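You operate a simulated robot arm through the tools that you are given. There is no shell and no other tool. Be economical: measure what you need, move in short steps, check, and stop when the job is done.

You run a simulated robot arm. Do the job below in one go: nothing can be reset, and whatever is moved stays where it is left.

TASK
Send bundle C95 out: long rail down, bundle into tray J47, slide carton E94 into the gap, rail up.
Where things are to end (x, y in the base frame): white carton within 0.04 m of [0.63, -0.21].

It is judged by the outcome, as a careful person would: the job done as asked, and still so three seconds after it is handed in. It fails if anything else is knocked over, pushed out of place, dropped, spilled or broken.

THE ROBOT
A 7-joint arm with a two-finger parallel gripper on a trunk, on a base that drives. Base frame: it is fixed to the floor where the robot stands at the start and does not move with it; the origin is under the middle of the robot, x ahead of it, y to its left, z up. Readings come in m, degrees, newtons and seconds.
With the tool pointing down near the work surface it reaches from about 0.22 to 0.74 m from the robot's upright axis, wherever it stands. Its first joint turns from -166.0 to 166.0 degrees. Places, roughly: grey mail tray J47 [-1.2, -0.7, 0.8]; long shelf rail [0.5, 0.1, 0.9]; mail tray [-1.25, -0.75, 0.75]; mailer [-1.25, -0.5, 0.75]; right cage brake rod [-0.9, -0.9, 1]; tray divider [-1.25, -0.5, 0.75]. Payload 1.57 kg.
Tool frame: the origin (TCP) lies between the finger pads and is the grasp point; the fingertips stand 0.03 m ahead of it; z points along the fingers, y is the line along which they close. Largest opening 0.11 m; finger width 0.024, thickness 0.012; the body of the gripper, 0.048 by 0.112 m, starts 0.078 m behind the TCP.
Orientation is that of the tool frame in the base frame, as [roll, pitch, yaw] about the fixed x, y, z axes, in that order (R = Rz(yaw) Ry(pitch) Rx(roll)). With the fingers straight down and closing along the base's y, the tool's x points along the base's -x, its y along +y and its z along -z.

THE INTERFACE
- The arm moves only by the tool nudge_tool. Its argument "plan" is a list that holds one entry, the list of rows, each a list of 7 numbers: the turn, a rotation vector about the base's x, y, z in degrees, then the shift along the base's x, y, z in m, then the closure, from 0 (fully open) to 1 (shut). In form: [[[ax, ay, az, x, y, z, claw], ...]]. A call has 1 to 10 rows; each row is the pose to reach, as a shift and turn from the pose commanded when the call began. Rows are played at 5 a second. More than 0.05 m and 8.6 degrees between two rows, or a gripper value outside its range, and nothing of the call is played. A pose out of reach is approached as far as the arm can. The call stops where the force on the tool passes 90 N (or 10 N more than at its start, if that is more) or the arm is blocked; 0.2 s more then pass. Each finger travels about 0.045 m/s and halts on what it meets, pressing with about 43 N; the grip force reading is that of the motor and also rises with nothing between the fingers. The clock runs only during rows and for 0.2 s after the last one: add rows that repeat a pose to give the fingers time. It gives the time, the measured TCP pose, the force on the tool (base axes), the opening and the grip force at its end, in the units of the frame above (readings bear some noise), with the torque about the TCP (base axes, N m) and any sound that the robot's microphone picked up.
- Cameras (640 x 400 px; columns grow to the right, rows downward): "scene" is now at [0.0167, 0.1544, 1.5315]; the picture's right is [0.03, -1.00, 0.00], its down [-0.78, -0.02, -0.62] and it looks along [0.62, 0.02, -0.78] (base axes); focal length 250 px, centre (320, 200). "wrist" rides on the gripper at [0.07, 0.016, -0.141] in the tool frame; the picture's right is [-0.23, 0.97, 0.00], its down [-0.86, -0.20, -0.48] and it looks along [-0.47, -0.11, 0.88] (tool axes); focal length 222 px, centre (320, 200). There is no depth. A picture from a camera that has moved, and an enlarged one, comes with that camera's place and axes in the base frame and with its lens.
- snapshot(camera): a new picture of that camera. The clock stands still meanwhile.
- lift_body(by): slides the trunk up (or, below 0, down) by that many m; the arm and the scene camera ride with it, the base frame stays. It gives what a move gives, with no picture.
- drive_base(legs): drives the robot by 1 to 6 legs, each [ahead, turn to the left] in m and degrees, along the robot's own axes; the way and the turn of a leg run together, so that a leg with both is an arc; at most 1.5 m and 180 degrees a leg. The arm and the cameras ride along, it lands a little off, and it stops where it bumps. It gives what a move gives.
- turn_head(pan, tilt): turns the head with the scene camera to pan (to the left, within 155 degrees either way) and tilt (down, from -29 to 69), counted from straight ahead of the robot. It gives what a move gives.
- zoom(camera, box): a new picture of the part [left, top, right, bottom] of that camera's present view, enlarged. The clock stands still meanwhile.
- job_done(): hands the job in; it is judged then, once.

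Work in short steps. Places have to be worked out from the pictures, the camera data and where the tool is seen: move nearer, look again, correct. Check each grasp and each placing, and mend what went wrong. You have 120 turns and 90 pictures in all, those below and enlarged ones among them. Open the gripper and draw the arm clear of the work before you hand the job in, unless the task says otherwise.

The tools are called after ">>>" by a JSON object that holds its "name" and its "arguments". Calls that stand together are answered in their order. nudge_tool: Moves the arm, as the interface text tells. Its arguments: {"type":"object","properties":{"plan":{"type":"array","items":{"type":"array","items":{"type":"array","items":{"type":"number"}}}}},"required":["plan"]} The other tools are called the same way: lift_body (by) slides the trunk up or down; drive_base (legs) drives the base; turn_head (pan, tilt) turns the head that bears the scene camera; snapshot (camera) takes a picture; zoom (camera, box) takes an enlarged picture of a part of a camera's view; job_done () hands the job in.

At the start:

```text
t: 0.0
position: [0.4054, 0.052, 1.0977]
tcp_rot: [179.9, 0.0, -179.9]
wrist_force: [0.0, 0.0, 0.1]
ft_torque: [0.0, -0.02, -0.02]
opening: 0.11
grasp_force: 0.1
trunk travel left (down, up): [-0.475, 0.115]
robot x, y, heading: [-0.0003, -0.0042, -0.2]
head pan, tilt: [1.6, 51.4]
```

scene: 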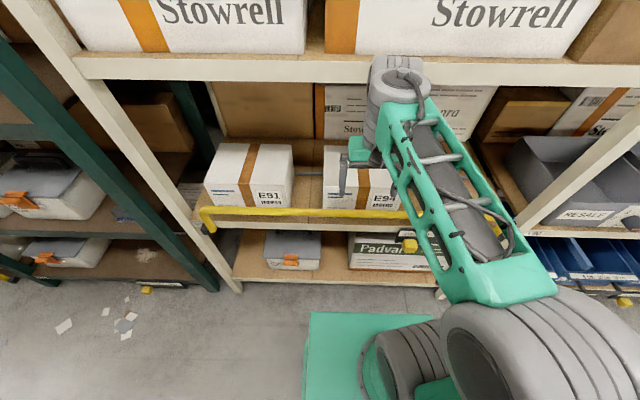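
wrist: 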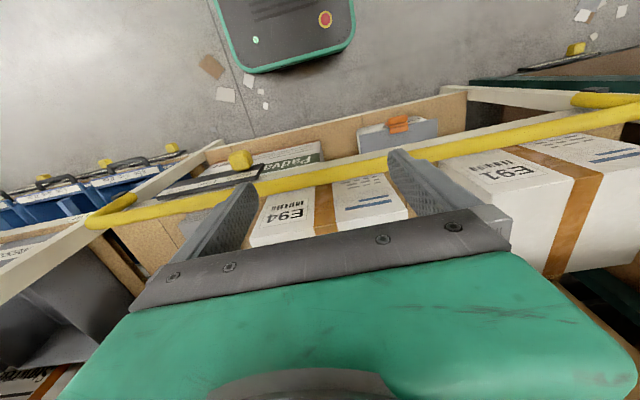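

The yellow long rail spans the shelf in front of cartons E91 and E94. I'll look closer at the shelf, and then look around behind.

>>> {"name": "zoom", "arguments": {"camera": "scene", "box": [180, 120, 460, 295]}}

>>> {"name": "turn_head", "arguments": {"pan": 150, "tilt": 35}}

>>> {"name": "snapshot", "arguments": {"camera": "scene"}}

>>> {"name": "turn_head", "arguments": {"pan": -150, "tilt": 35}}

>>> {"name": "snapshot", "arguments": {"camera": "scene"}}

```text
2.29 times, centred on (320, 208) of scene
camera zoom: at [0.0167, 0.1544, 1.5315], right [0.03, -1.0, 0.0], down [-0.78, -0.02, -0.62], along [0.62, 0.02, -0.78], focal length 571 px, centre (320, 183)
```

zoom: 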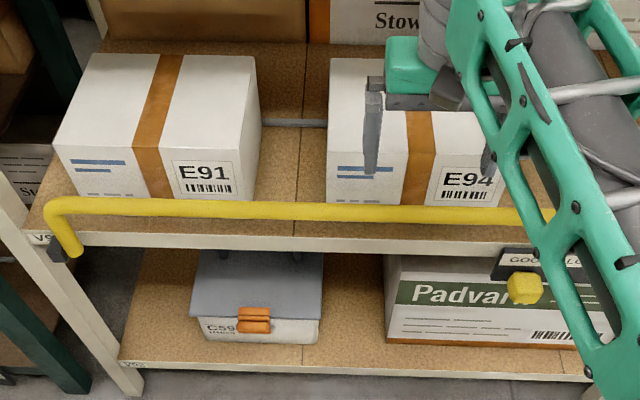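

```text
t: 2.3
position: [0.4046, 0.0514, 1.0982]
tcp_rot: [180.0, 0.0, -180.0]
wrist_force: [-0.7, 0.1, -0.3]
ft_torque: [-0.02, 0.02, 0.0]
opening: 0.11
grasp_force: 0.1
trunk travel left (down, up): [-0.475, 0.115]
robot x, y, heading: [0.0023, -0.0023, -0.0]
head pan, tilt: [150.0, 35.0]
```

```text
86 pictures are left
camera scene: at [-0.1353, 0.1965, 1.555], right [0.5, 0.87, 0.0], down [0.5, -0.29, -0.82], along [-0.71, 0.41, -0.57], focal length 250 px, centre (320, 200)
```

scene: 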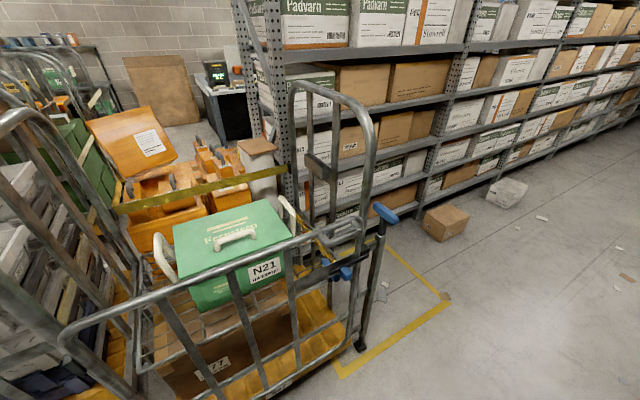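

```text
t: 6.4
position: [0.4036, 0.0512, 1.0981]
tcp_rot: [180.0, -0.1, -179.9]
wrist_force: [-0.5, -0.5, 0.2]
ft_torque: [-0.01, -0.03, -0.05]
opening: 0.1099
grasp_force: 0.0
trunk travel left (down, up): [-0.475, 0.115]
robot x, y, heading: [-0.0012, -0.0039, 0.1]
head pan, tilt: [-150.0, 35.0]
```

```text
85 pictures are left
camera scene: at [-0.1353, 0.1083, 1.555], right [-0.5, 0.87, 0.0], down [0.5, 0.29, -0.82], along [-0.71, -0.41, -0.57], focal length 250 px, centre (320, 200)
```

scene: 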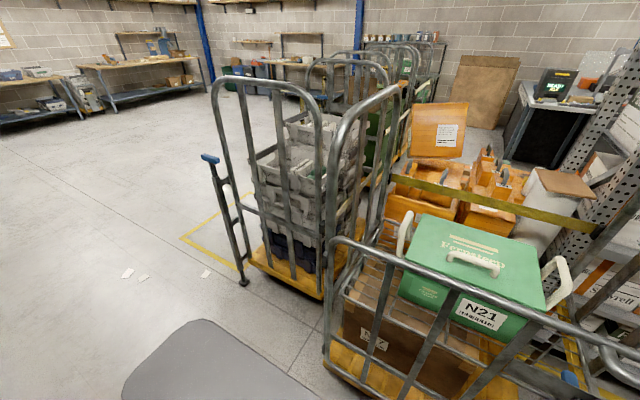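

I see two roll cages: the right one holds grey stacked trays (J47 probably the top one). I'll zoom there and look for bundle C95 around the shelf.

>>> {"name": "zoom", "arguments": {"camera": "scene", "box": [200, 80, 400, 290]}}

>>> {"name": "turn_head", "arguments": {"pan": -50, "tilt": 35}}

>>> {"name": "snapshot", "arguments": {"camera": "scene"}}

>>> {"name": "turn_head", "arguments": {"pan": 20, "tilt": 25}}

>>> {"name": "snapshot", "arguments": {"camera": "scene"}}

```text
1.90 times, centred on (300, 185) of scene
camera zoom: at [-0.1353, 0.1083, 1.555], right [-0.5, 0.87, 0.0], down [0.5, 0.29, -0.82], along [-0.71, -0.41, -0.57], focal length 476 px, centre (358, 229)
```

zoom: 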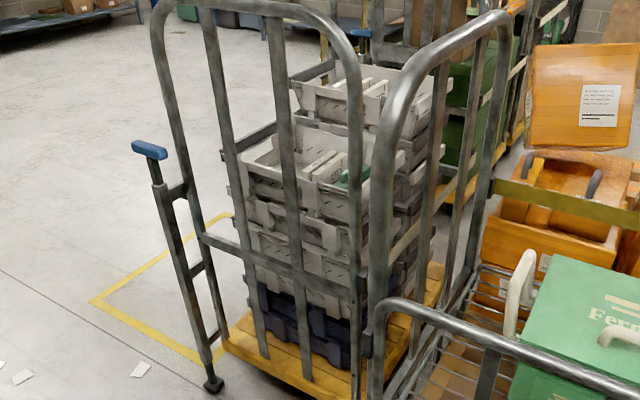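

```text
t: 8.2
position: [0.4031, 0.0515, 1.0973]
tcp_rot: [179.9, 0.1, -179.9]
wrist_force: [-0.1, -0.3, -0.6]
ft_torque: [0.0, 0.02, 0.0]
opening: 0.1099
grasp_force: 0.0
trunk travel left (down, up): [-0.475, 0.115]
robot x, y, heading: [-0.0013, -0.001, 0.2]
head pan, tilt: [-50.0, 35.0]
```

```text
83 pictures are left
camera scene: at [-0.0025, 0.0849, 1.555], right [-0.77, -0.64, 0.0], down [-0.37, 0.44, -0.82], along [0.53, -0.63, -0.57], focal length 250 px, centre (320, 200)
```

scene: 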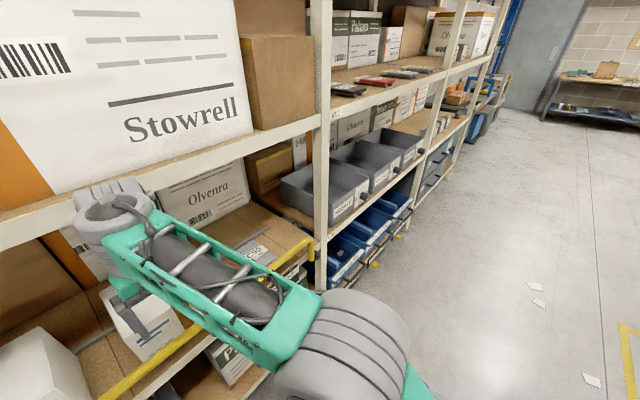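

```text
t: 9.6
position: [0.4046, 0.0512, 1.0974]
tcp_rot: [180.0, -0.1, -179.8]
wrist_force: [1.2, 0.3, 0.2]
ft_torque: [-0.03, 0.02, 0.01]
opening: 0.1098
grasp_force: 0.1
trunk travel left (down, up): [-0.475, 0.115]
robot x, y, heading: [-0.0027, 0.0001, 0.1]
head pan, tilt: [20.0, 25.0]
```

```text
82 pictures are left
camera scene: at [0.0276, 0.1838, 1.5708], right [0.34, -0.94, 0.0], down [-0.4, -0.14, -0.91], along [0.85, 0.31, -0.42], focal length 250 px, centre (320, 200)
```

scene: 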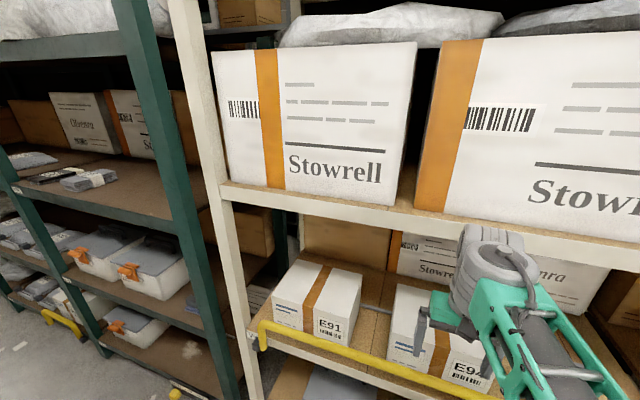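

Something flat with a label sits on the right of the same shelf, where the carton is to go. I'll zoom on it, moving the head first.

>>> {"name": "turn_head", "arguments": {"pan": -50, "tilt": 40}}

>>> {"name": "zoom", "arguments": {"camera": "scene", "box": [160, 130, 340, 300]}}

>>> {"name": "zoom", "arguments": {"camera": "scene", "box": [0, 160, 260, 330]}}

```text
t: 11.0
position: [0.4051, 0.0524, 1.0966]
tcp_rot: [-180.0, 0.1, -179.9]
wrist_force: [-1.0, 0.1, -0.1]
ft_torque: [0.01, 0.01, 0.01]
opening: 0.11
grasp_force: 0.2
trunk travel left (down, up): [-0.475, 0.115]
robot x, y, heading: [-0.0007, -0.0036, 0.1]
head pan, tilt: [-50.0, 40.0]
```

```text
2.35 times, centred on (250, 215) of scene
camera zoom: at [-0.0043, 0.0873, 1.5475], right [-0.77, -0.64, 0.0], down [-0.41, 0.49, -0.77], along [0.49, -0.59, -0.64], focal length 587 px, centre (485, 165)
```

zoom: 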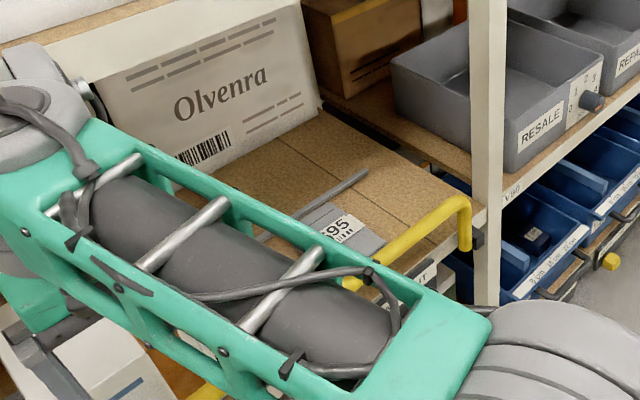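

```text
2.35 times, centred on (130, 245) of scene
camera zoom: at [-0.0043, 0.0873, 1.5475], right [-0.77, -0.64, 0.0], down [-0.41, 0.49, -0.77], along [0.49, -0.59, -0.64], focal length 587 px, centre (767, 94)
```

zoom: 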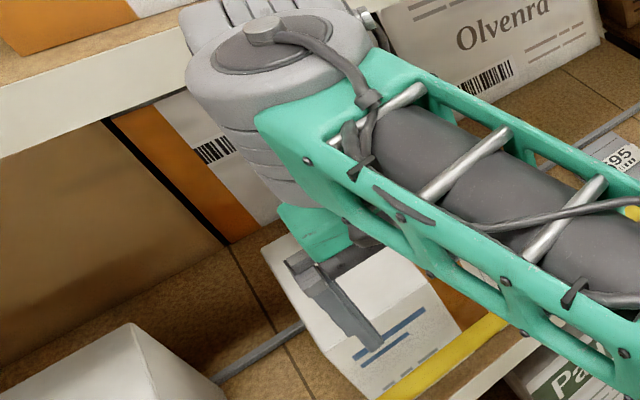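

The bundle "…95" lies at the right end of the same shelf. I'll swing the arm to the left to see that end clearly.

>>> {"name": "nudge_tool", "arguments": {"plan": [[[0, 0, 0, -0.02, 0.05, 0, 0], [0, 0, 0, -0.04, 0.1, 0, 0], [0, 0, 0, -0.06, 0.15, 0, 0], [0, 0, 0, -0.08, 0.2, 0, 0], [0, 0, 0, -0.1, 0.24, 0, 0], [0, 0, 0, -0.12, 0.28, 0, 0]]]}}

>>> {"name": "turn_head", "arguments": {"pan": -20, "tilt": 52}}

>>> {"name": "snapshot", "arguments": {"camera": "scene"}}

>>> {"name": "snapshot", "arguments": {"camera": "wrist"}}

```text
refused: row 1 steps farther than a row can; nothing moved
```

```text
t: 11.9
position: [0.4039, 0.0516, 1.0979]
tcp_rot: [-179.9, -0.1, -179.9]
wrist_force: [0.0, 1.1, -1.3]
ft_torque: [-0.05, 0.02, -0.04]
opening: 0.1098
grasp_force: 0.1
trunk travel left (down, up): [-0.475, 0.115]
robot x, y, heading: [-0.0001, -0.0065, -0.1]
head pan, tilt: [-20.0, 52.0]
```

```text
79 pictures are left
camera scene: at [0.0115, 0.1266, 1.5306], right [-0.34, -0.94, 0.0], down [-0.74, 0.27, -0.62], along [0.58, -0.21, -0.79], focal length 250 px, centre (320, 200)
```

scene: 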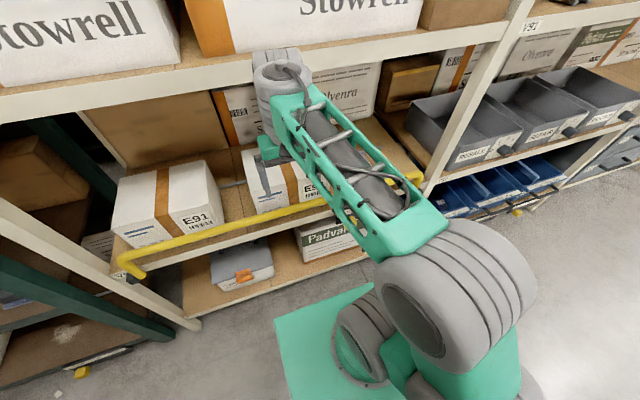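

```text
78 pictures are left
camera wrist: at [0.3348, 0.0666, 1.2393], right [0.22, 0.97, 0.0], down [0.86, -0.2, 0.48], along [0.47, -0.11, -0.88], focal length 222 px, centre (320, 200)
```

wrist: 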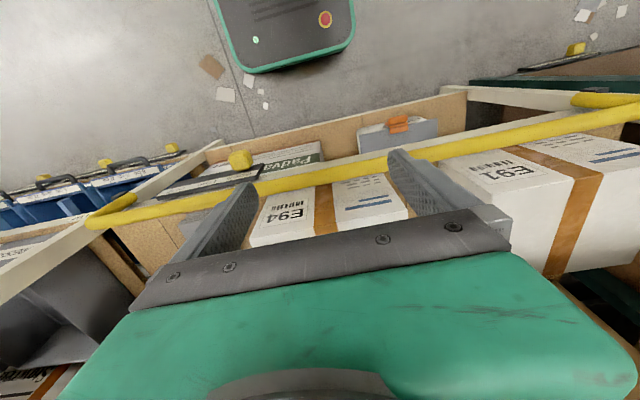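

Retry the arm move with shorter steps.

>>> {"name": "nudge_tool", "arguments": {"plan": [[[0, 0, 0, -0.02, 0.04, 0, 0], [0, 0, 0, -0.04, 0.08, 0, 0], [0, 0, 0, -0.06, 0.12, 0, 0], [0, 0, 0, -0.08, 0.16, 0, 0], [0, 0, 0, -0.1, 0.2, 0, 0], [0, 0, 0, -0.12, 0.24, 0, 0], [0, 0, 0, -0.14, 0.28, 0, 0], [0, 0, 0, -0.15, 0.32, 0, 0]]]}}

>>> {"name": "snapshot", "arguments": {"camera": "scene"}}

>>> {"name": "zoom", "arguments": {"camera": "scene", "box": [230, 100, 450, 260]}}

```text
t: 13.8
position: [0.2547, 0.3731, 1.0958]
tcp_rot: [-180.0, 0.0, -179.8]
wrist_force: [-0.3, 0.5, 0.1]
ft_torque: [0.02, -0.04, -0.01]
opening: 0.11
grasp_force: 0.0
trunk travel left (down, up): [-0.475, 0.115]
robot x, y, heading: [-0.0028, -0.0031, 0.2]
head pan, tilt: [-20.0, 52.0]
```

```text
77 pictures are left
camera scene: at [0.0115, 0.1272, 1.5305], right [-0.34, -0.94, 0.0], down [-0.74, 0.27, -0.62], along [0.58, -0.21, -0.79], focal length 250 px, centre (320, 200)
```

scene: 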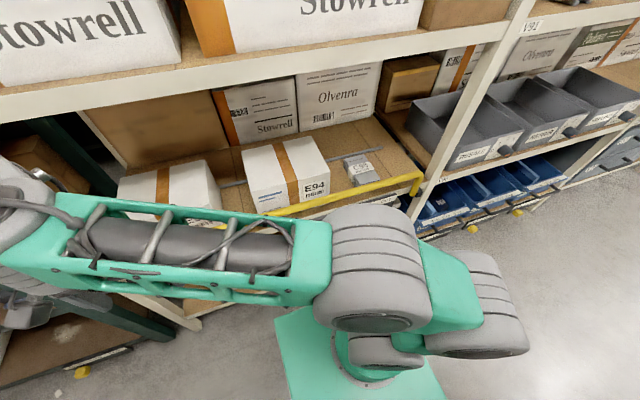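

```text
2.50 times, centred on (340, 180) of scene
camera zoom: at [0.0115, 0.1272, 1.5305], right [-0.34, -0.94, 0.0], down [-0.74, 0.27, -0.62], along [0.58, -0.21, -0.79], focal length 624 px, centre (270, 250)
```

zoom: 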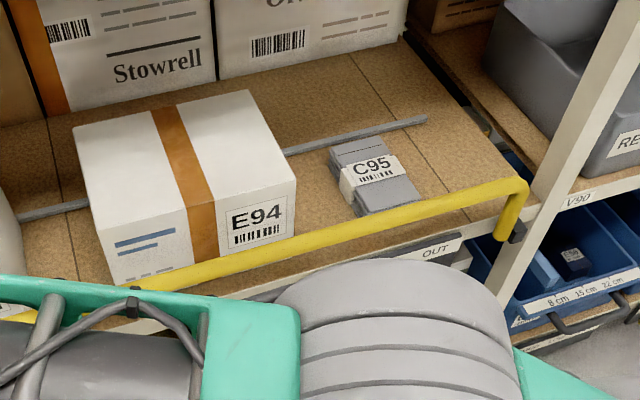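

C95 sits right of E94 behind the rail, rail bar ≈ x 0.47, z 0.89, from y −0.42 to 0.54. There's a yellow knob under the shelf near (0.46, −0.16, 0.72); I'll inspect it and the brackets with the wrist camera.

>>> {"name": "nudge_tool", "arguments": {"plan": [[[0, 0, 0, 0.005, -0.045, 0, 0], [0, 0, 0, 0.01, -0.09, 0, 0], [0, 0, 0, 0.015, -0.135, 0, 0], [0, 0, 0, 0.02, -0.18, 0, 0], [0, 0, 0, 0.02, -0.225, 0, 0], [0, 0, 0, 0.02, -0.27, 0, 0], [0, 0, 0, 0.02, -0.315, 0, 0], [0, 0, 0, 0.02, -0.36, 0, 0], [0, 0, 0, 0.02, -0.4, 0, 0]]]}}

>>> {"name": "snapshot", "arguments": {"camera": "wrist"}}

>>> {"name": "zoom", "arguments": {"camera": "scene", "box": [100, 120, 440, 320]}}

```text
t: 15.3
position: [0.2483, 0.1256, 1.0822]
tcp_rot: [-178.6, -2.7, -165.0]
wrist_force: [-0.3, -0.7, -0.4]
ft_torque: [-0.03, 0.05, 0.0]
opening: 0.1098
grasp_force: 0.0
trunk travel left (down, up): [-0.475, 0.115]
robot x, y, heading: [-0.0023, -0.0008, -0.2]
head pan, tilt: [-20.0, 52.0]
stopped in row 7: the arm was blocked; the commanded pose is now the measured one
```

```text
75 pictures are left
camera wrist: at [0.1832, 0.1284, 1.2264], right [-0.03, 1.0, -0.03], down [0.9, 0.04, 0.44], along [0.44, -0.01, -0.9], focal length 222 px, centre (320, 200)
```

wrist: 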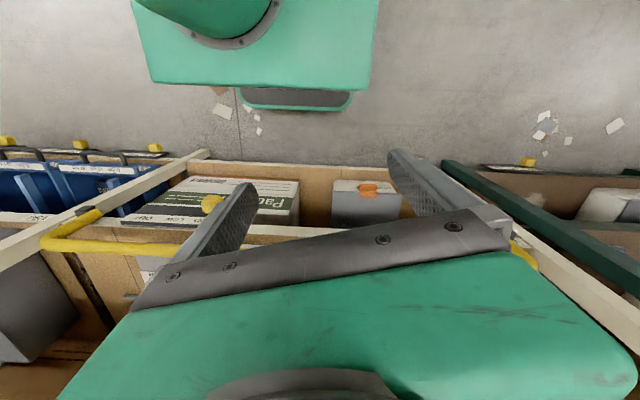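

```text
1.88 times, centred on (270, 220) of scene
camera zoom: at [0.0126, 0.1277, 1.53], right [-0.34, -0.94, 0.0], down [-0.74, 0.27, -0.62], along [0.58, -0.21, -0.79], focal length 470 px, centre (414, 162)
```

zoom: 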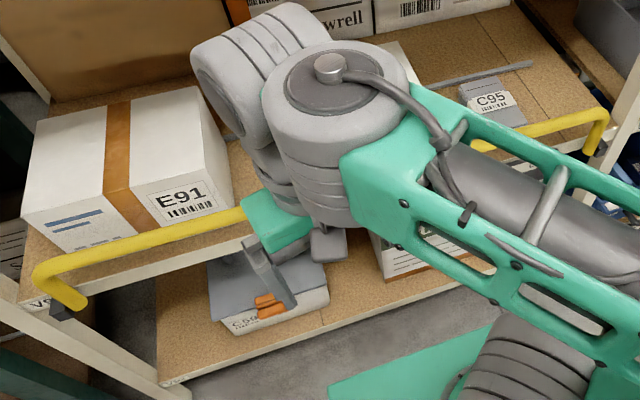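

The arm got folded too close in. I'll extend again and restore a straight orientation, then view from there.

>>> {"name": "nudge_tool", "arguments": {"plan": [[[0, 0, 0, 0.04, 0, 0, 0], [1, -1, -5, 0.08, 0, 0, 0], [2, -2.2, -11, 0.1, -0.02, 0, 0], [2, -2.2, -15, 0.1, -0.06, 0, 0], [2, -2.2, -15, 0.1, -0.1, 0, 0], [2, -2.2, -15, 0.1, -0.14, 0, 0], [2, -2.2, -15, 0.1, -0.18, 0, 0]]]}}

>>> {"name": "snapshot", "arguments": {"camera": "wrist"}}

```text
t: 16.9
position: [0.3487, -0.0541, 1.0881]
tcp_rot: [179.1, 0.5, 179.7]
wrist_force: [0.3, 0.9, -0.7]
ft_torque: [0.03, -0.02, 0.0]
opening: 0.1102
grasp_force: 0.0
trunk travel left (down, up): [-0.475, 0.115]
robot x, y, heading: [-0.0001, -0.002, 0.1]
head pan, tilt: [-20.0, 52.0]
```

```text
73 pictures are left
camera wrist: at [0.2779, -0.0404, 1.2296], right [0.23, 0.97, 0.02], down [0.85, -0.21, 0.48], along [0.47, -0.1, -0.87], focal length 222 px, centre (320, 200)
```

wrist: 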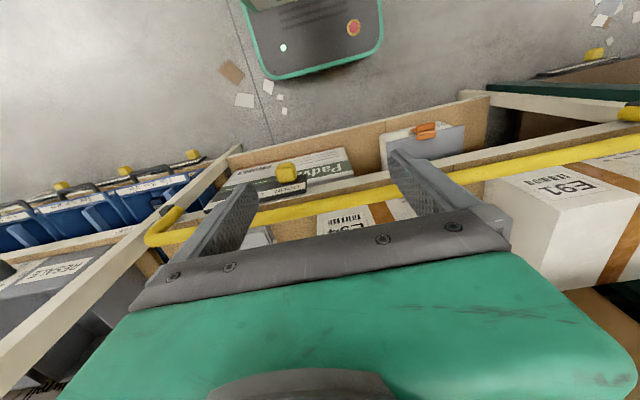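

>>> {"name": "zoom", "arguments": {"camera": "wrist", "box": [130, 130, 400, 270]}}

>>> {"name": "turn_head", "arguments": {"pan": 15, "tilt": 60}}

>>> {"name": "snapshot", "arguments": {"camera": "scene"}}

```text
2.37 times, centred on (265, 200) of wrist
camera zoom: at [0.2779, -0.0404, 1.2296], right [0.23, 0.97, 0.02], down [0.85, -0.21, 0.48], along [0.47, -0.1, -0.87], focal length 526 px, centre (450, 200)
```

zoom: 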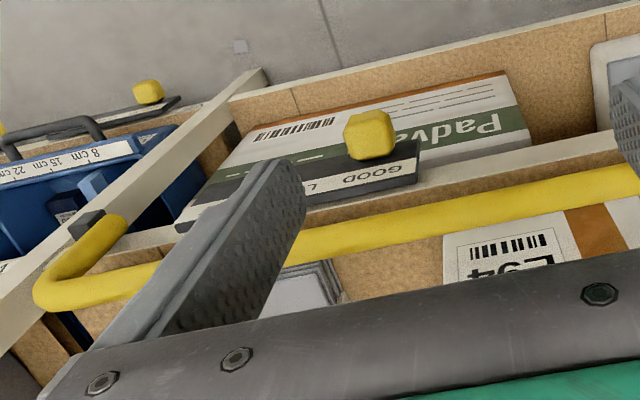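

```text
t: 17.9
position: [0.3484, -0.0531, 1.0886]
tcp_rot: [179.2, 0.6, 179.8]
wrist_force: [-0.3, -0.1, 0.3]
ft_torque: [0.01, -0.01, 0.01]
opening: 0.1102
grasp_force: 0.1
trunk travel left (down, up): [-0.475, 0.115]
robot x, y, heading: [0.0013, -0.0062, -0.3]
head pan, tilt: [15.0, 60.0]
```

```text
71 pictures are left
camera scene: at [0.0054, 0.1696, 1.5207], right [0.26, -0.97, 0.0], down [-0.84, -0.22, -0.5], along [0.48, 0.13, -0.87], focal length 250 px, centre (320, 200)
```

scene: 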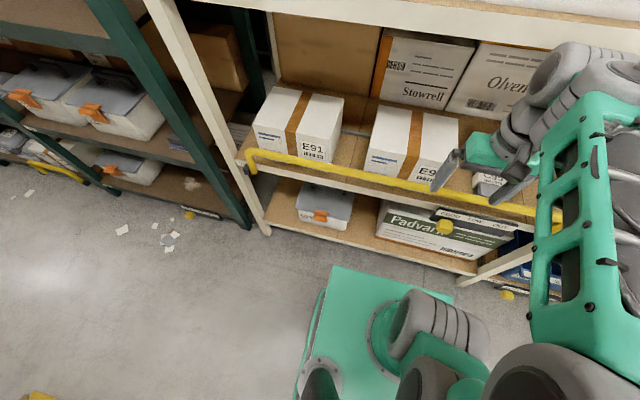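

I'll read the label plate with the yellow knob.

>>> {"name": "zoom", "arguments": {"camera": "scene", "box": [410, 190, 530, 265]}}

>>> {"name": "zoom", "arguments": {"camera": "scene", "box": [150, 180, 250, 245]}}

```text
5.33 times, centred on (470, 228) of scene
camera zoom: at [0.0054, 0.1696, 1.5207], right [0.26, -0.97, 0.0], down [-0.84, -0.22, -0.5], along [0.48, 0.13, -0.87], focal length 1332 px, centre (-480, 53)
```

zoom: 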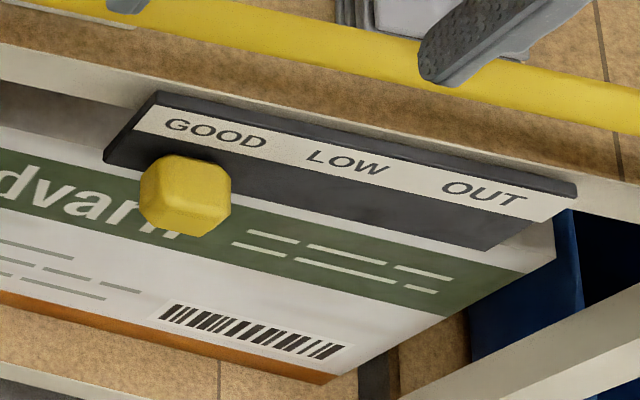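

```text
6.15 times, centred on (200, 212) of scene
camera zoom: at [0.0054, 0.1696, 1.5207], right [0.26, -0.97, 0.0], down [-0.84, -0.22, -0.5], along [0.48, 0.13, -0.87], focal length 1536 px, centre (1058, 123)
```

zoom: 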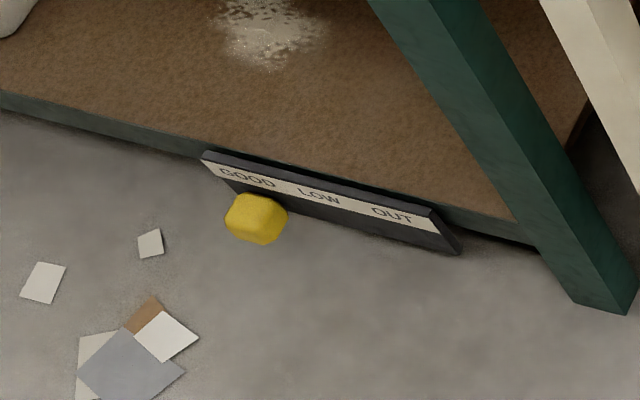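

The slider is only a stock indicator; leave it. Now look at the rail's left bracket closely to learn how it hinges.

>>> {"name": "zoom", "arguments": {"camera": "scene", "box": [225, 130, 345, 205]}}

>>> {"name": "turn_head", "arguments": {"pan": -45, "tilt": 50}}

>>> {"name": "snapshot", "arguments": {"camera": "scene"}}

```text
5.33 times, centred on (285, 168) of scene
camera zoom: at [0.0054, 0.1696, 1.5207], right [0.26, -0.97, 0.0], down [-0.84, -0.22, -0.5], along [0.48, 0.13, -0.87], focal length 1332 px, centre (507, 373)
```

zoom: 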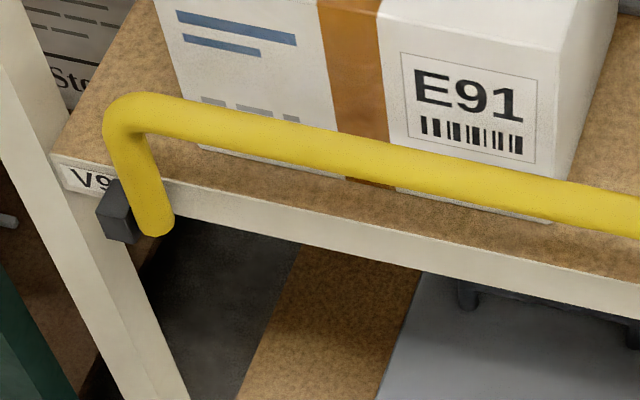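

```text
t: 19.2
position: [0.3494, -0.0533, 1.0897]
tcp_rot: [179.2, 0.6, 179.7]
wrist_force: [0.0, 0.0, -0.1]
ft_torque: [0.01, -0.04, 0.0]
opening: 0.1099
grasp_force: 0.1
trunk travel left (down, up): [-0.475, 0.115]
robot x, y, heading: [0.0021, -0.0054, 0.1]
head pan, tilt: [-45.0, 50.0]
```

```text
67 pictures are left
camera scene: at [-0.0045, 0.098, 1.5333], right [-0.71, -0.71, 0.0], down [-0.54, 0.54, -0.64], along [0.45, -0.45, -0.77], focal length 250 px, centre (320, 200)
```

scene: 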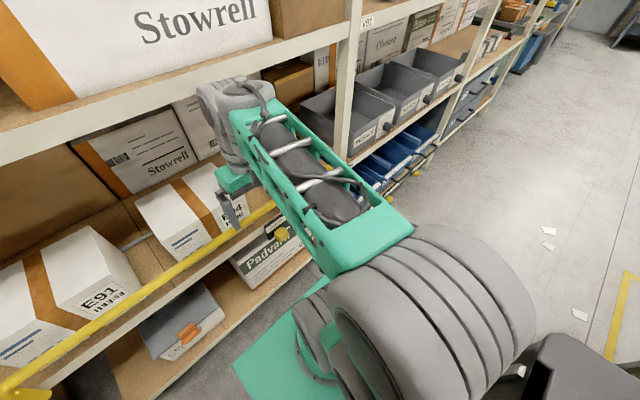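

The rail is a U-shaped bar on hinge brackets at about (0.45, z 0.80), bar at (0.468, z 0.89); it should swing out and down. I'll grip it at y≈0.2 (gap between the cartons) with tilted fingers; first turn the tool 90° about vertical.

>>> {"name": "nudge_tool", "arguments": {"plan": [[[0, 0, 8.5, 0, 0.025, 0, 0], [0, 0, 17, 0, 0.05, 0, 0], [0, 0, 25.5, -0.005, 0.075, 0, 0], [0, 0, 34, -0.01, 0.1, 0, 0], [0, 0, 42.5, -0.015, 0.125, 0, 0.2], [0, 0, 51, -0.02, 0.15, 0, 0.3], [0, 0, 59.5, -0.02, 0.18, 0, 0.3], [0, 0, 68, -0.02, 0.2, 0, 0.3], [0, 0, 76, -0.02, 0.22, 0, 0.3], [0, 0, 84, -0.02, 0.24, 0, 0.3]]]}}

```text
t: 21.4
position: [0.3292, 0.1868, 1.0873]
tcp_rot: [179.1, 0.6, -96.1]
wrist_force: [1.2, -0.5, 0.0]
ft_torque: [-0.01, 0.02, 0.0]
opening: 0.0772
grasp_force: 0.1
trunk travel left (down, up): [-0.475, 0.115]
robot x, y, heading: [0.0004, -0.0001, 0.1]
head pan, tilt: [-45.0, 50.0]
```

>>> {"name": "nudge_tool", "arguments": {"plan": [[[0, 0, 6.1, 0.02, 0.01, -0.01, 0.3]]]}}

>>> {"name": "nudge_tool", "arguments": {"plan": [[[0, -8, 0, 0.01, 0, -0.01, 0.3], [0, -16, 0, 0.02, 0, -0.02, 0.3], [0, -24, 0, 0.03, 0, -0.03, 0.3], [0, -32, 0, 0.04, 0, -0.04, 0.3], [0, -40, 0, 0.04, 0, -0.05, 0.3], [0, -48, 0, 0.04, 0, -0.06, 0.3], [0, -56, 0, 0.04, 0, -0.07, 0.3]]]}}

>>> {"name": "snapshot", "arguments": {"camera": "wrist"}}

```text
t: 21.8
position: [0.3489, 0.1962, 1.0768]
tcp_rot: [179.2, 0.6, -90.0]
wrist_force: [-0.8, 0.3, -0.6]
ft_torque: [0.0, -0.01, 0.0]
opening: 0.0768
grasp_force: 0.0
trunk travel left (down, up): [-0.475, 0.115]
robot x, y, heading: [0.0008, 0.0001, -0.0]
head pan, tilt: [-45.0, 50.0]
```

```text
t: 23.4
position: [0.3864, 0.1954, 1.007]
tcp_rot: [-124.7, 0.3, -89.6]
wrist_force: [-0.4, 0.3, 0.5]
ft_torque: [0.0, -0.01, -0.03]
opening: 0.0772
grasp_force: 0.2
trunk travel left (down, up): [-0.475, 0.115]
robot x, y, heading: [-0.0012, -0.0009, -0.0]
head pan, tilt: [-45.0, 50.0]
```

```text
66 pictures are left
camera wrist: at [0.2629, 0.1237, 1.0743], right [-0.56, 0.23, -0.8], down [-0.29, 0.85, 0.44], along [0.78, 0.47, -0.41], focal length 222 px, centre (320, 200)
```

wrist: 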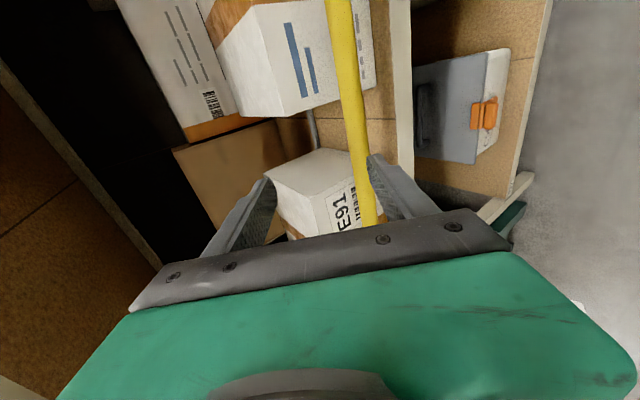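

The tool straddles the bar line nicely. Move down then in along the fingers' direction, in two stages.

>>> {"name": "nudge_tool", "arguments": {"plan": [[[0, 0, 0, 0, 0, -0.03, 0.3], [0, 0, 0, 0.005, 0, -0.06, 0.3], [0, 0, 0, 0.035, 0, -0.08, 0.3]]]}}

>>> {"name": "snapshot", "arguments": {"camera": "wrist"}}

```text
t: 24.2
position: [0.4219, 0.1951, 0.9262]
tcp_rot: [-124.9, 0.4, -89.6]
wrist_force: [-0.1, 0.1, 0.3]
ft_torque: [-0.01, -0.01, 0.01]
opening: 0.0768
grasp_force: 0.2
trunk travel left (down, up): [-0.475, 0.115]
robot x, y, heading: [-0.0005, -0.0047, -0.0]
head pan, tilt: [-45.0, 50.0]
```

```text
65 pictures are left
camera wrist: at [0.2979, 0.1236, 0.9932], right [-0.56, 0.23, -0.8], down [-0.28, 0.85, 0.44], along [0.78, 0.47, -0.41], focal length 222 px, centre (320, 200)
```

wrist: 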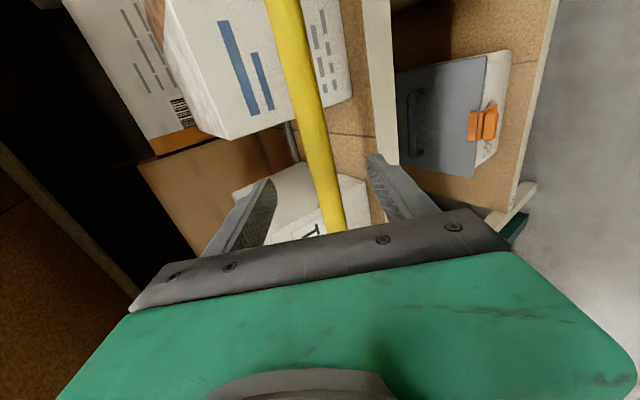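

The bar lies between the fingers; advance to the bar and close.

>>> {"name": "nudge_tool", "arguments": {"plan": [[[0, 0, 0, 0.02, 0, -0.014, 0.3], [0, 0, 0, 0.043, 0, -0.03, 0.3], [0, 0, 0, 0.043, 0, -0.03, 0.6], [0, 0, 0, 0.043, 0, -0.03, 0.8], [0, 0, 0, 0.043, 0, -0.03, 0.8], [0, 0, 0, 0.043, 0, -0.03, 0.8]]]}}

>>> {"name": "snapshot", "arguments": {"camera": "wrist"}}

```text
t: 25.6
position: [0.4655, 0.1942, 0.8948]
tcp_rot: [-125.0, 0.2, -89.5]
wrist_force: [-3.6, 0.8, -6.4]
ft_torque: [0.07, 0.15, -0.01]
opening: 0.0276
grasp_force: 3.2
trunk travel left (down, up): [-0.475, 0.115]
robot x, y, heading: [-0.0003, -0.0023, -0.3]
head pan, tilt: [-45.0, 50.0]
```

```text
64 pictures are left
camera wrist: at [0.3404, 0.1223, 0.9633], right [-0.56, 0.23, -0.8], down [-0.28, 0.85, 0.44], along [0.78, 0.47, -0.41], focal length 222 px, centre (320, 200)
```

wrist: 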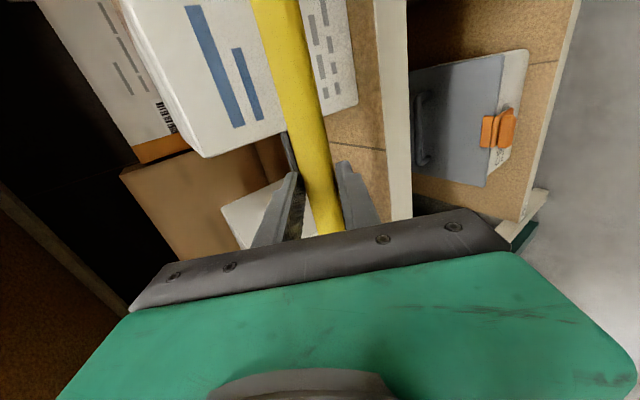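

Bar held (≈27 mm). Pull gently toward the robot to test the hinge motion.

>>> {"name": "nudge_tool", "arguments": {"plan": [[[0, 0, 0, -0.008, 0, 0.001, 0.85], [0, 0, 0, -0.016, 0, 0.001, 0.85], [0, 0, 0, -0.024, 0, 0, 0.85]]]}}

>>> {"name": "snapshot", "arguments": {"camera": "wrist"}}

```text
t: 26.4
position: [0.4424, 0.1946, 0.8947]
tcp_rot: [-125.0, 0.4, -89.5]
wrist_force: [4.8, -2.9, -16.3]
ft_torque: [0.16, -0.04, -0.03]
opening: 0.0259
grasp_force: 32.7
trunk travel left (down, up): [-0.475, 0.115]
robot x, y, heading: [-0.0001, -0.0041, 0.0]
head pan, tilt: [-45.0, 50.0]
```

```text
63 pictures are left
camera wrist: at [0.3178, 0.1227, 0.9634], right [-0.56, 0.23, -0.8], down [-0.28, 0.85, 0.44], along [0.78, 0.47, -0.41], focal length 222 px, centre (320, 200)
```

wrist: 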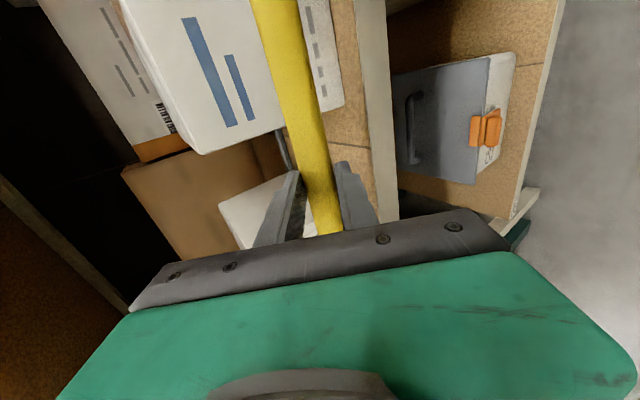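

It moves and drops slightly. Follow the arc further down.

>>> {"name": "nudge_tool", "arguments": {"plan": [[[0, 0, 0, -0.008, 0, -0.006, 0.8], [0, 0, 0, -0.023, 0, -0.013, 0.8], [0, 0, 0, -0.034, 0, -0.02, 0.8], [0, 0, 0, -0.043, 0, -0.028, 0.8]]]}}

```text
t: 27.4
position: [0.3952, 0.1947, 0.8738]
tcp_rot: [-124.4, 0.6, -89.4]
wrist_force: [-33.4, -4.4, 48.0]
ft_torque: [0.14, -0.55, -0.11]
opening: 0.025
grasp_force: 37.0
trunk travel left (down, up): [-0.475, 0.115]
robot x, y, heading: [0.0007, -0.0038, 0.4]
head pan, tilt: [-45.0, 50.0]
```

Forces say I'm a bit inside the arc: pivot ≈ (0.4625, z 0.776), radius ≈ 0.12. Follow this arc to horizontal.

>>> {"name": "nudge_tool", "arguments": {"plan": [[[0, 0, 0, -0.012, 0, 0.001, 0.8], [0, 0, 0, -0.021, 0, -0.006, 0.8], [0, 0, 0, -0.03, 0, -0.018, 0.8], [0, 0, 0, -0.04, 0, -0.031, 0.8], [0, 0, 0, -0.047, 0, -0.046, 0.8], [0, 0, 0, -0.052, 0, -0.06, 0.8]]]}}

```text
t: 28.8
position: [0.353, 0.2046, 0.8223]
tcp_rot: [-122.8, 1.9, -89.8]
wrist_force: [-2.3, -4.1, -0.9]
ft_torque: [-0.14, 0.02, -0.09]
opening: 0.0267
grasp_force: 2.4
trunk travel left (down, up): [-0.475, 0.115]
robot x, y, heading: [0.0011, -0.0029, -0.0]
head pan, tilt: [-45.0, 50.0]
```

The arm is near its close-in limit with this tilt. I'll make the fingers steeper (rotating about the bar) while continuing on the arc.

>>> {"name": "nudge_tool", "arguments": {"plan": [[[0, 8, 0, 0.004, 0, 0.011, 0.8], [0, 16, 0, 0.003, 0, 0.008, 0.8], [0, 24, 0, 0, 0, 0, 0.8], [0, 32, 0, -0.003, 0, -0.015, 0.8], [0, 40, 0, -0.004, 0, -0.031, 0.8]]]}}

>>> {"name": "snapshot", "arguments": {"camera": "wrist"}}

```text
t: 30.0
position: [0.3436, 0.1947, 0.7801]
tcp_rot: [-164.9, 0.7, -89.8]
wrist_force: [-4.6, -4.3, 18.1]
ft_torque: [-0.32, -0.25, -0.16]
opening: 0.0225
grasp_force: 0.6
trunk travel left (down, up): [-0.475, 0.115]
robot x, y, heading: [-0.0006, -0.0023, 0.3]
head pan, tilt: [-45.0, 50.0]
```

```text
62 pictures are left
camera wrist: at [0.2908, 0.1225, 0.911], right [-0.94, 0.23, -0.25], down [0.06, 0.85, 0.52], along [0.33, 0.48, -0.81], focal length 222 px, centre (320, 200)
```

wrist: 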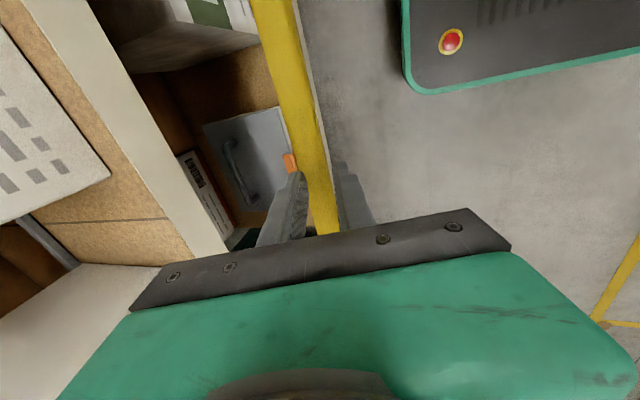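

>>> {"name": "turn_head", "arguments": {"pan": 30, "tilt": 60}}

>>> {"name": "snapshot", "arguments": {"camera": "scene"}}

```text
t: 31.5
position: [0.3432, 0.1955, 0.7789]
tcp_rot: [-164.5, 0.6, -89.8]
wrist_force: [-7.7, -0.5, 33.8]
ft_torque: [-0.34, -0.48, -0.07]
opening: 0.0239
grasp_force: 1.3
trunk travel left (down, up): [-0.475, 0.115]
robot x, y, heading: [-0.0026, -0.0025, 0.1]
head pan, tilt: [30.0, 60.0]
```

```text
61 pictures are left
camera scene: at [-0.0037, 0.1846, 1.521], right [0.5, -0.87, 0.0], down [-0.75, -0.43, -0.5], along [0.43, 0.25, -0.87], focal length 250 px, centre (320, 200)
```

scene: 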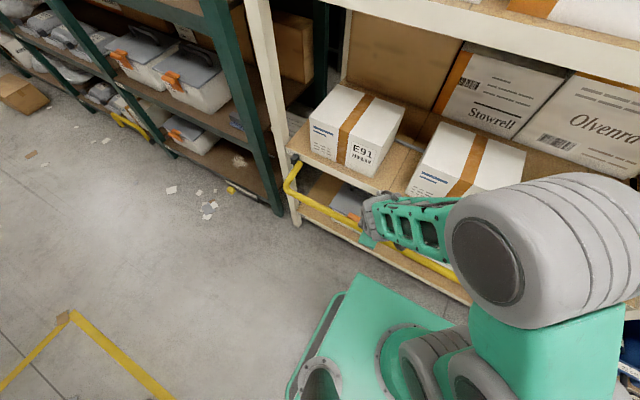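

Rail is about horizontal. Continue pushing it down on the arc.

>>> {"name": "nudge_tool", "arguments": {"plan": [[[0, 0, 0, 0.001, 0, -0.015, 0.8], [0, 0, 0, 0.004, 0, -0.031, 0.8], [0, 0, 0, 0.009, 0, -0.047, 0.8], [0, 0, 0, 0.016, 0, -0.06, 0.8]]]}}

>>> {"name": "zoom", "arguments": {"camera": "scene", "box": [260, 120, 500, 300]}}

```text
t: 31.8
position: [0.3464, 0.1948, 0.7791]
tcp_rot: [-163.9, 0.8, -90.1]
wrist_force: [-23.8, -15.8, 64.9]
ft_torque: [-1.09, -0.43, -0.69]
opening: 0.0171
grasp_force: 0.1
trunk travel left (down, up): [-0.475, 0.115]
robot x, y, heading: [-0.0011, -0.0022, -0.1]
head pan, tilt: [30.0, 60.0]
stopped in row 1: the force on the tool passed its limit (the readings are from after the stop); the commanded pose is now the measured one
```

```text
2.22 times, centred on (380, 210) of scene
camera zoom: at [-0.0074, 0.1819, 1.5219], right [0.5, -0.87, 0.0], down [-0.75, -0.43, -0.5], along [0.44, 0.25, -0.86], focal length 555 px, centre (187, 178)
```

zoom: 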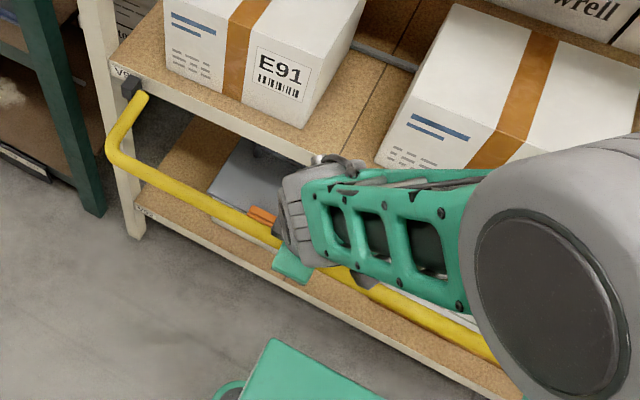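

The fingers slipped off onto the top of the bar, which seems to be at its down stop. Open, rise, and check that it stays.

>>> {"name": "nudge_tool", "arguments": {"plan": [[[0, 0, 0, 0, 0, 0.01, 0.8], [0, 0, 0, -0.01, 0, 0.05, 0.5], [0, 0, 0, -0.01, 0, 0.09, 0.3], [0, 0, 0, -0.01, 0, 0.13, 0.3], [0, 0, 0, -0.01, 0, 0.17, 0.3], [0, 0, 0, -0.01, 0, 0.21, 0.3], [0, 0, 0, -0.01, 0, 0.25, 0.3]]]}}

>>> {"name": "snapshot", "arguments": {"camera": "wrist"}}

>>> {"name": "snapshot", "arguments": {"camera": "scene"}}

```text
t: 33.4
position: [0.3355, 0.1959, 1.0253]
tcp_rot: [-164.4, 0.9, -90.0]
wrist_force: [0.5, 1.1, 0.4]
ft_torque: [0.0, 0.0, -0.03]
opening: 0.077
grasp_force: 0.1
trunk travel left (down, up): [-0.475, 0.115]
robot x, y, heading: [-0.0005, -0.0028, 0.1]
head pan, tilt: [30.0, 60.0]
```

```text
59 pictures are left
camera wrist: at [0.2817, 0.1236, 1.1565], right [-0.94, 0.23, -0.26], down [0.06, 0.85, 0.53], along [0.34, 0.48, -0.81], focal length 222 px, centre (320, 200)
```

wrist: 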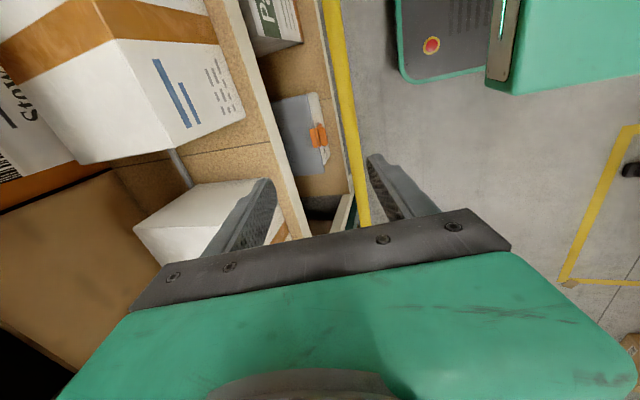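

```text
58 pictures are left
camera scene: at [-0.0014, 0.1856, 1.5206], right [0.5, -0.87, 0.0], down [-0.75, -0.43, -0.5], along [0.43, 0.25, -0.87], focal length 250 px, centre (320, 200)
```

scene: 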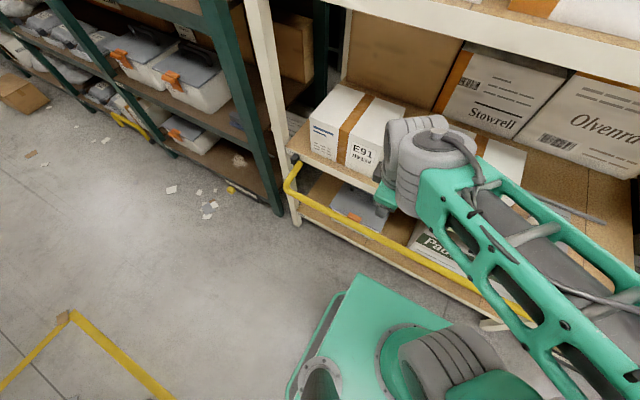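

Rail stays down at z≈0.74. Now go for bundle C95: restore fingers straight down closing along y, moving over to the right.

>>> {"name": "nudge_tool", "arguments": {"plan": [[[0, 8, 0, 0.01, 0, 0.01, 0], [0, 15.5, 0, 0.02, -0.01, 0.02, 0]]]}}

>>> {"name": "nudge_tool", "arguments": {"plan": [[[0, 0, -8.5, 0.01, -0.03, 0, 0], [0, 0, -17, 0.015, -0.06, 0, 0], [0, 0, -25.5, 0.02, -0.1, 0, 0], [0, 0, -34, 0.02, -0.14, 0, 0], [0, 0, -42.5, 0.02, -0.18, 0, 0], [0, 0, -51, 0.03, -0.22, 0, 0], [0, 0, -59.5, 0.04, -0.26, 0, 0], [0, 0, -68, 0.05, -0.3, 0, 0], [0, 0, -76.5, 0.06, -0.34, 0, 0], [0, 0, -85, 0.07, -0.38, 0, 0]]]}}

>>> {"name": "snapshot", "arguments": {"camera": "wrist"}}

```text
t: 34.0
position: [0.3555, 0.1866, 1.0447]
tcp_rot: [179.9, 0.7, -90.1]
wrist_force: [0.4, -0.3, 0.2]
ft_torque: [-0.02, -0.01, 0.04]
opening: 0.1098
grasp_force: 0.2
trunk travel left (down, up): [-0.475, 0.115]
robot x, y, heading: [0.0004, -0.0014, -0.1]
head pan, tilt: [30.0, 60.0]
```

```text
t: 36.2
position: [0.4277, -0.1929, 1.0448]
tcp_rot: [-179.8, 0.7, -175.3]
wrist_force: [-0.3, -0.5, 0.1]
ft_torque: [0.02, -0.04, -0.02]
opening: 0.11
grasp_force: 0.1
trunk travel left (down, up): [-0.475, 0.115]
robot x, y, heading: [0.0025, -0.0006, 0.1]
head pan, tilt: [30.0, 60.0]
```

```text
57 pictures are left
camera wrist: at [0.3552, -0.1834, 1.1852], right [0.15, 0.99, 0.0], down [0.86, -0.13, 0.49], along [0.48, -0.07, -0.87], focal length 222 px, centre (320, 200)
```

wrist: 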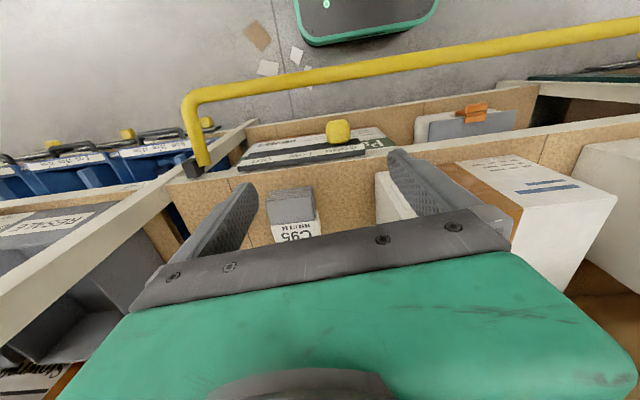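

Bundle is between the fingers roughly at y≈−0.26. Move closer above it and look again to triangulate.

>>> {"name": "nudge_tool", "arguments": {"plan": [[[0, 0, -4.7, 0.03, -0.02, -0.02, 0], [0, 0, -4.7, 0.06, -0.04, -0.04, 0], [0, 0, -4.7, 0.09, -0.055, -0.05, 0]]]}}

>>> {"name": "snapshot", "arguments": {"camera": "wrist"}}

>>> {"name": "turn_head", "arguments": {"pan": -20, "tilt": 45}}

>>> {"name": "snapshot", "arguments": {"camera": "scene"}}

```text
t: 37.0
position: [0.5177, -0.2492, 0.9947]
tcp_rot: [-179.9, 0.8, -179.9]
wrist_force: [-0.1, 0.0, -1.1]
ft_torque: [-0.01, -0.01, 0.02]
opening: 0.11
grasp_force: 0.1
trunk travel left (down, up): [-0.475, 0.115]
robot x, y, heading: [-0.0053, -0.0017, -0.3]
head pan, tilt: [30.0, 60.0]
```

```text
56 pictures are left
camera wrist: at [0.4463, -0.2335, 1.1348], right [0.23, 0.97, 0.0], down [0.85, -0.2, 0.49], along [0.48, -0.11, -0.87], focal length 222 px, centre (320, 200)
```

wrist: 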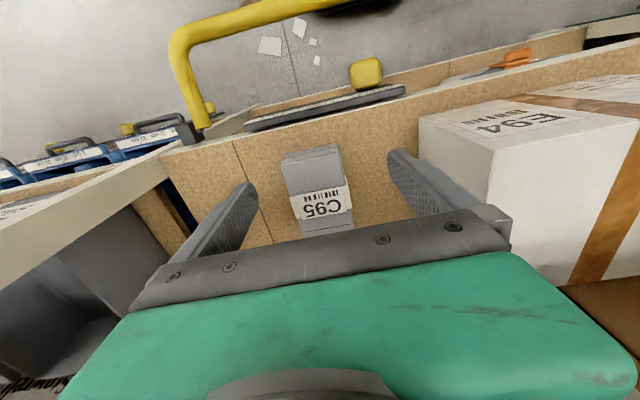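

```text
t: 38.2
position: [0.5177, -0.2494, 0.9945]
tcp_rot: [-180.0, 0.8, -179.9]
wrist_force: [-0.5, -0.7, 0.2]
ft_torque: [-0.01, 0.01, -0.02]
opening: 0.11
grasp_force: 0.0
trunk travel left (down, up): [-0.475, 0.115]
robot x, y, heading: [-0.0039, -0.0013, -0.0]
head pan, tilt: [-20.0, 45.0]
```

```text
55 pictures are left
camera scene: at [0.0174, 0.1244, 1.5402], right [-0.34, -0.94, 0.0], down [-0.66, 0.24, -0.71], along [0.66, -0.24, -0.71], focal length 250 px, centre (320, 200)
```

scene: 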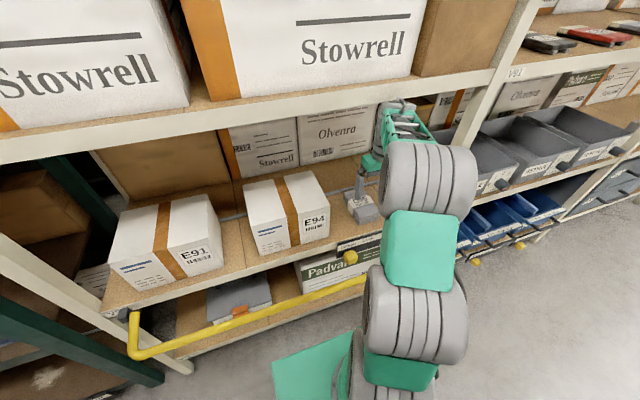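

Bundle estimate: centre ≈ (0.61, −0.268), ~0.15 long in x, ~0.084 wide, shelf z≈0.80. Move above it and lower.

>>> {"name": "nudge_tool", "arguments": {"plan": [[[0, 0, 0, 0.03, -0.01, -0.02, 0], [0, -0.8, 0, 0.06, -0.019, -0.05, 0], [0, -0.8, 0, 0.092, -0.019, -0.08, 0], [0, -0.8, 0, 0.092, -0.019, -0.11, 0]]]}}

>>> {"name": "snapshot", "arguments": {"camera": "wrist"}}

>>> {"name": "zoom", "arguments": {"camera": "scene", "box": [290, 90, 450, 260]}}

```text
t: 39.2
position: [0.6108, -0.2686, 0.885]
tcp_rot: [-179.9, 1.6, -179.9]
wrist_force: [0.4, 0.3, -0.5]
ft_torque: [0.06, 0.02, -0.02]
opening: 0.1099
grasp_force: 0.1
trunk travel left (down, up): [-0.475, 0.115]
robot x, y, heading: [-0.0014, -0.0038, -0.3]
head pan, tilt: [-20.0, 45.0]
```

```text
54 pictures are left
camera wrist: at [0.5376, -0.253, 1.0235], right [0.23, 0.97, 0.0], down [0.84, -0.2, 0.5], along [0.49, -0.11, -0.86], focal length 222 px, centre (320, 200)
```

wrist: 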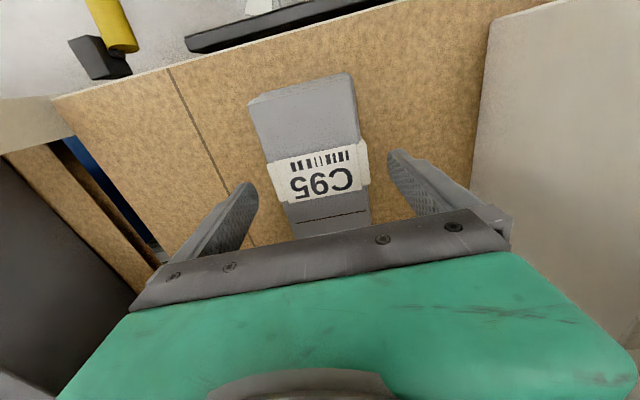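

```text
2.35 times, centred on (370, 175) of scene
camera zoom: at [0.0182, 0.1241, 1.5402], right [-0.34, -0.94, 0.0], down [-0.66, 0.24, -0.71], along [0.66, -0.24, -0.71], focal length 587 px, centre (202, 259)
```

zoom: 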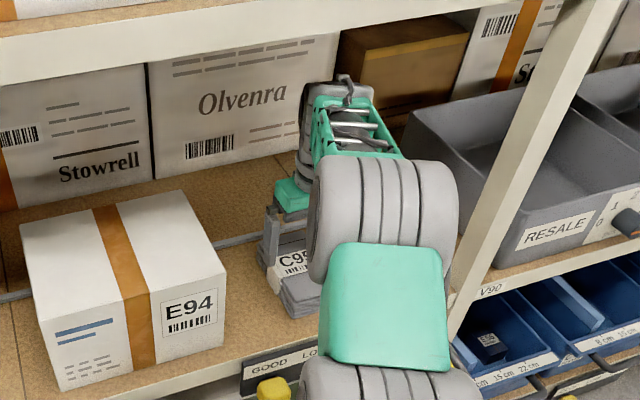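

Well centred. Lower in small steps toward the shelf.

>>> {"name": "nudge_tool", "arguments": {"plan": [[[0, -1.5, 0, 0, -0.002, -0.02, 0], [0, -1.5, 0, 0, -0.002, -0.035, 0], [0, -1.5, 0, 0, -0.002, -0.045, 0]]]}}

>>> {"name": "snapshot", "arguments": {"camera": "wrist"}}

```text
t: 40.0
position: [0.6091, -0.2679, 0.8401]
tcp_rot: [-179.9, 3.1, -179.9]
wrist_force: [0.4, 0.0, 0.3]
ft_torque: [-0.03, 0.01, 0.02]
opening: 0.1099
grasp_force: 0.1
trunk travel left (down, up): [-0.475, 0.115]
robot x, y, heading: [-0.0008, -0.0035, 0.1]
head pan, tilt: [-20.0, 45.0]
```

```text
52 pictures are left
camera wrist: at [0.5324, -0.2532, 0.9775], right [0.22, 0.97, 0.01], down [0.83, -0.2, 0.52], along [0.51, -0.11, -0.85], focal length 222 px, centre (320, 200)
```

wrist: 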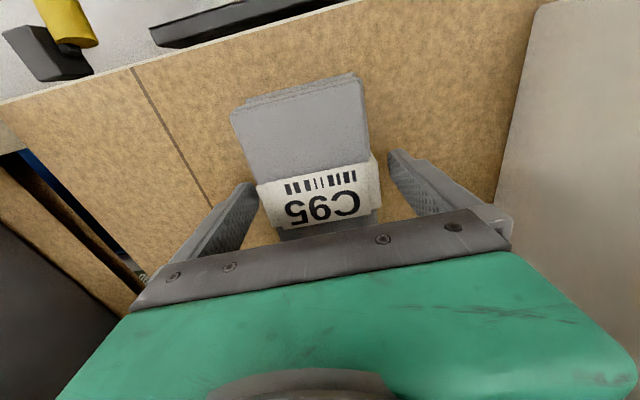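

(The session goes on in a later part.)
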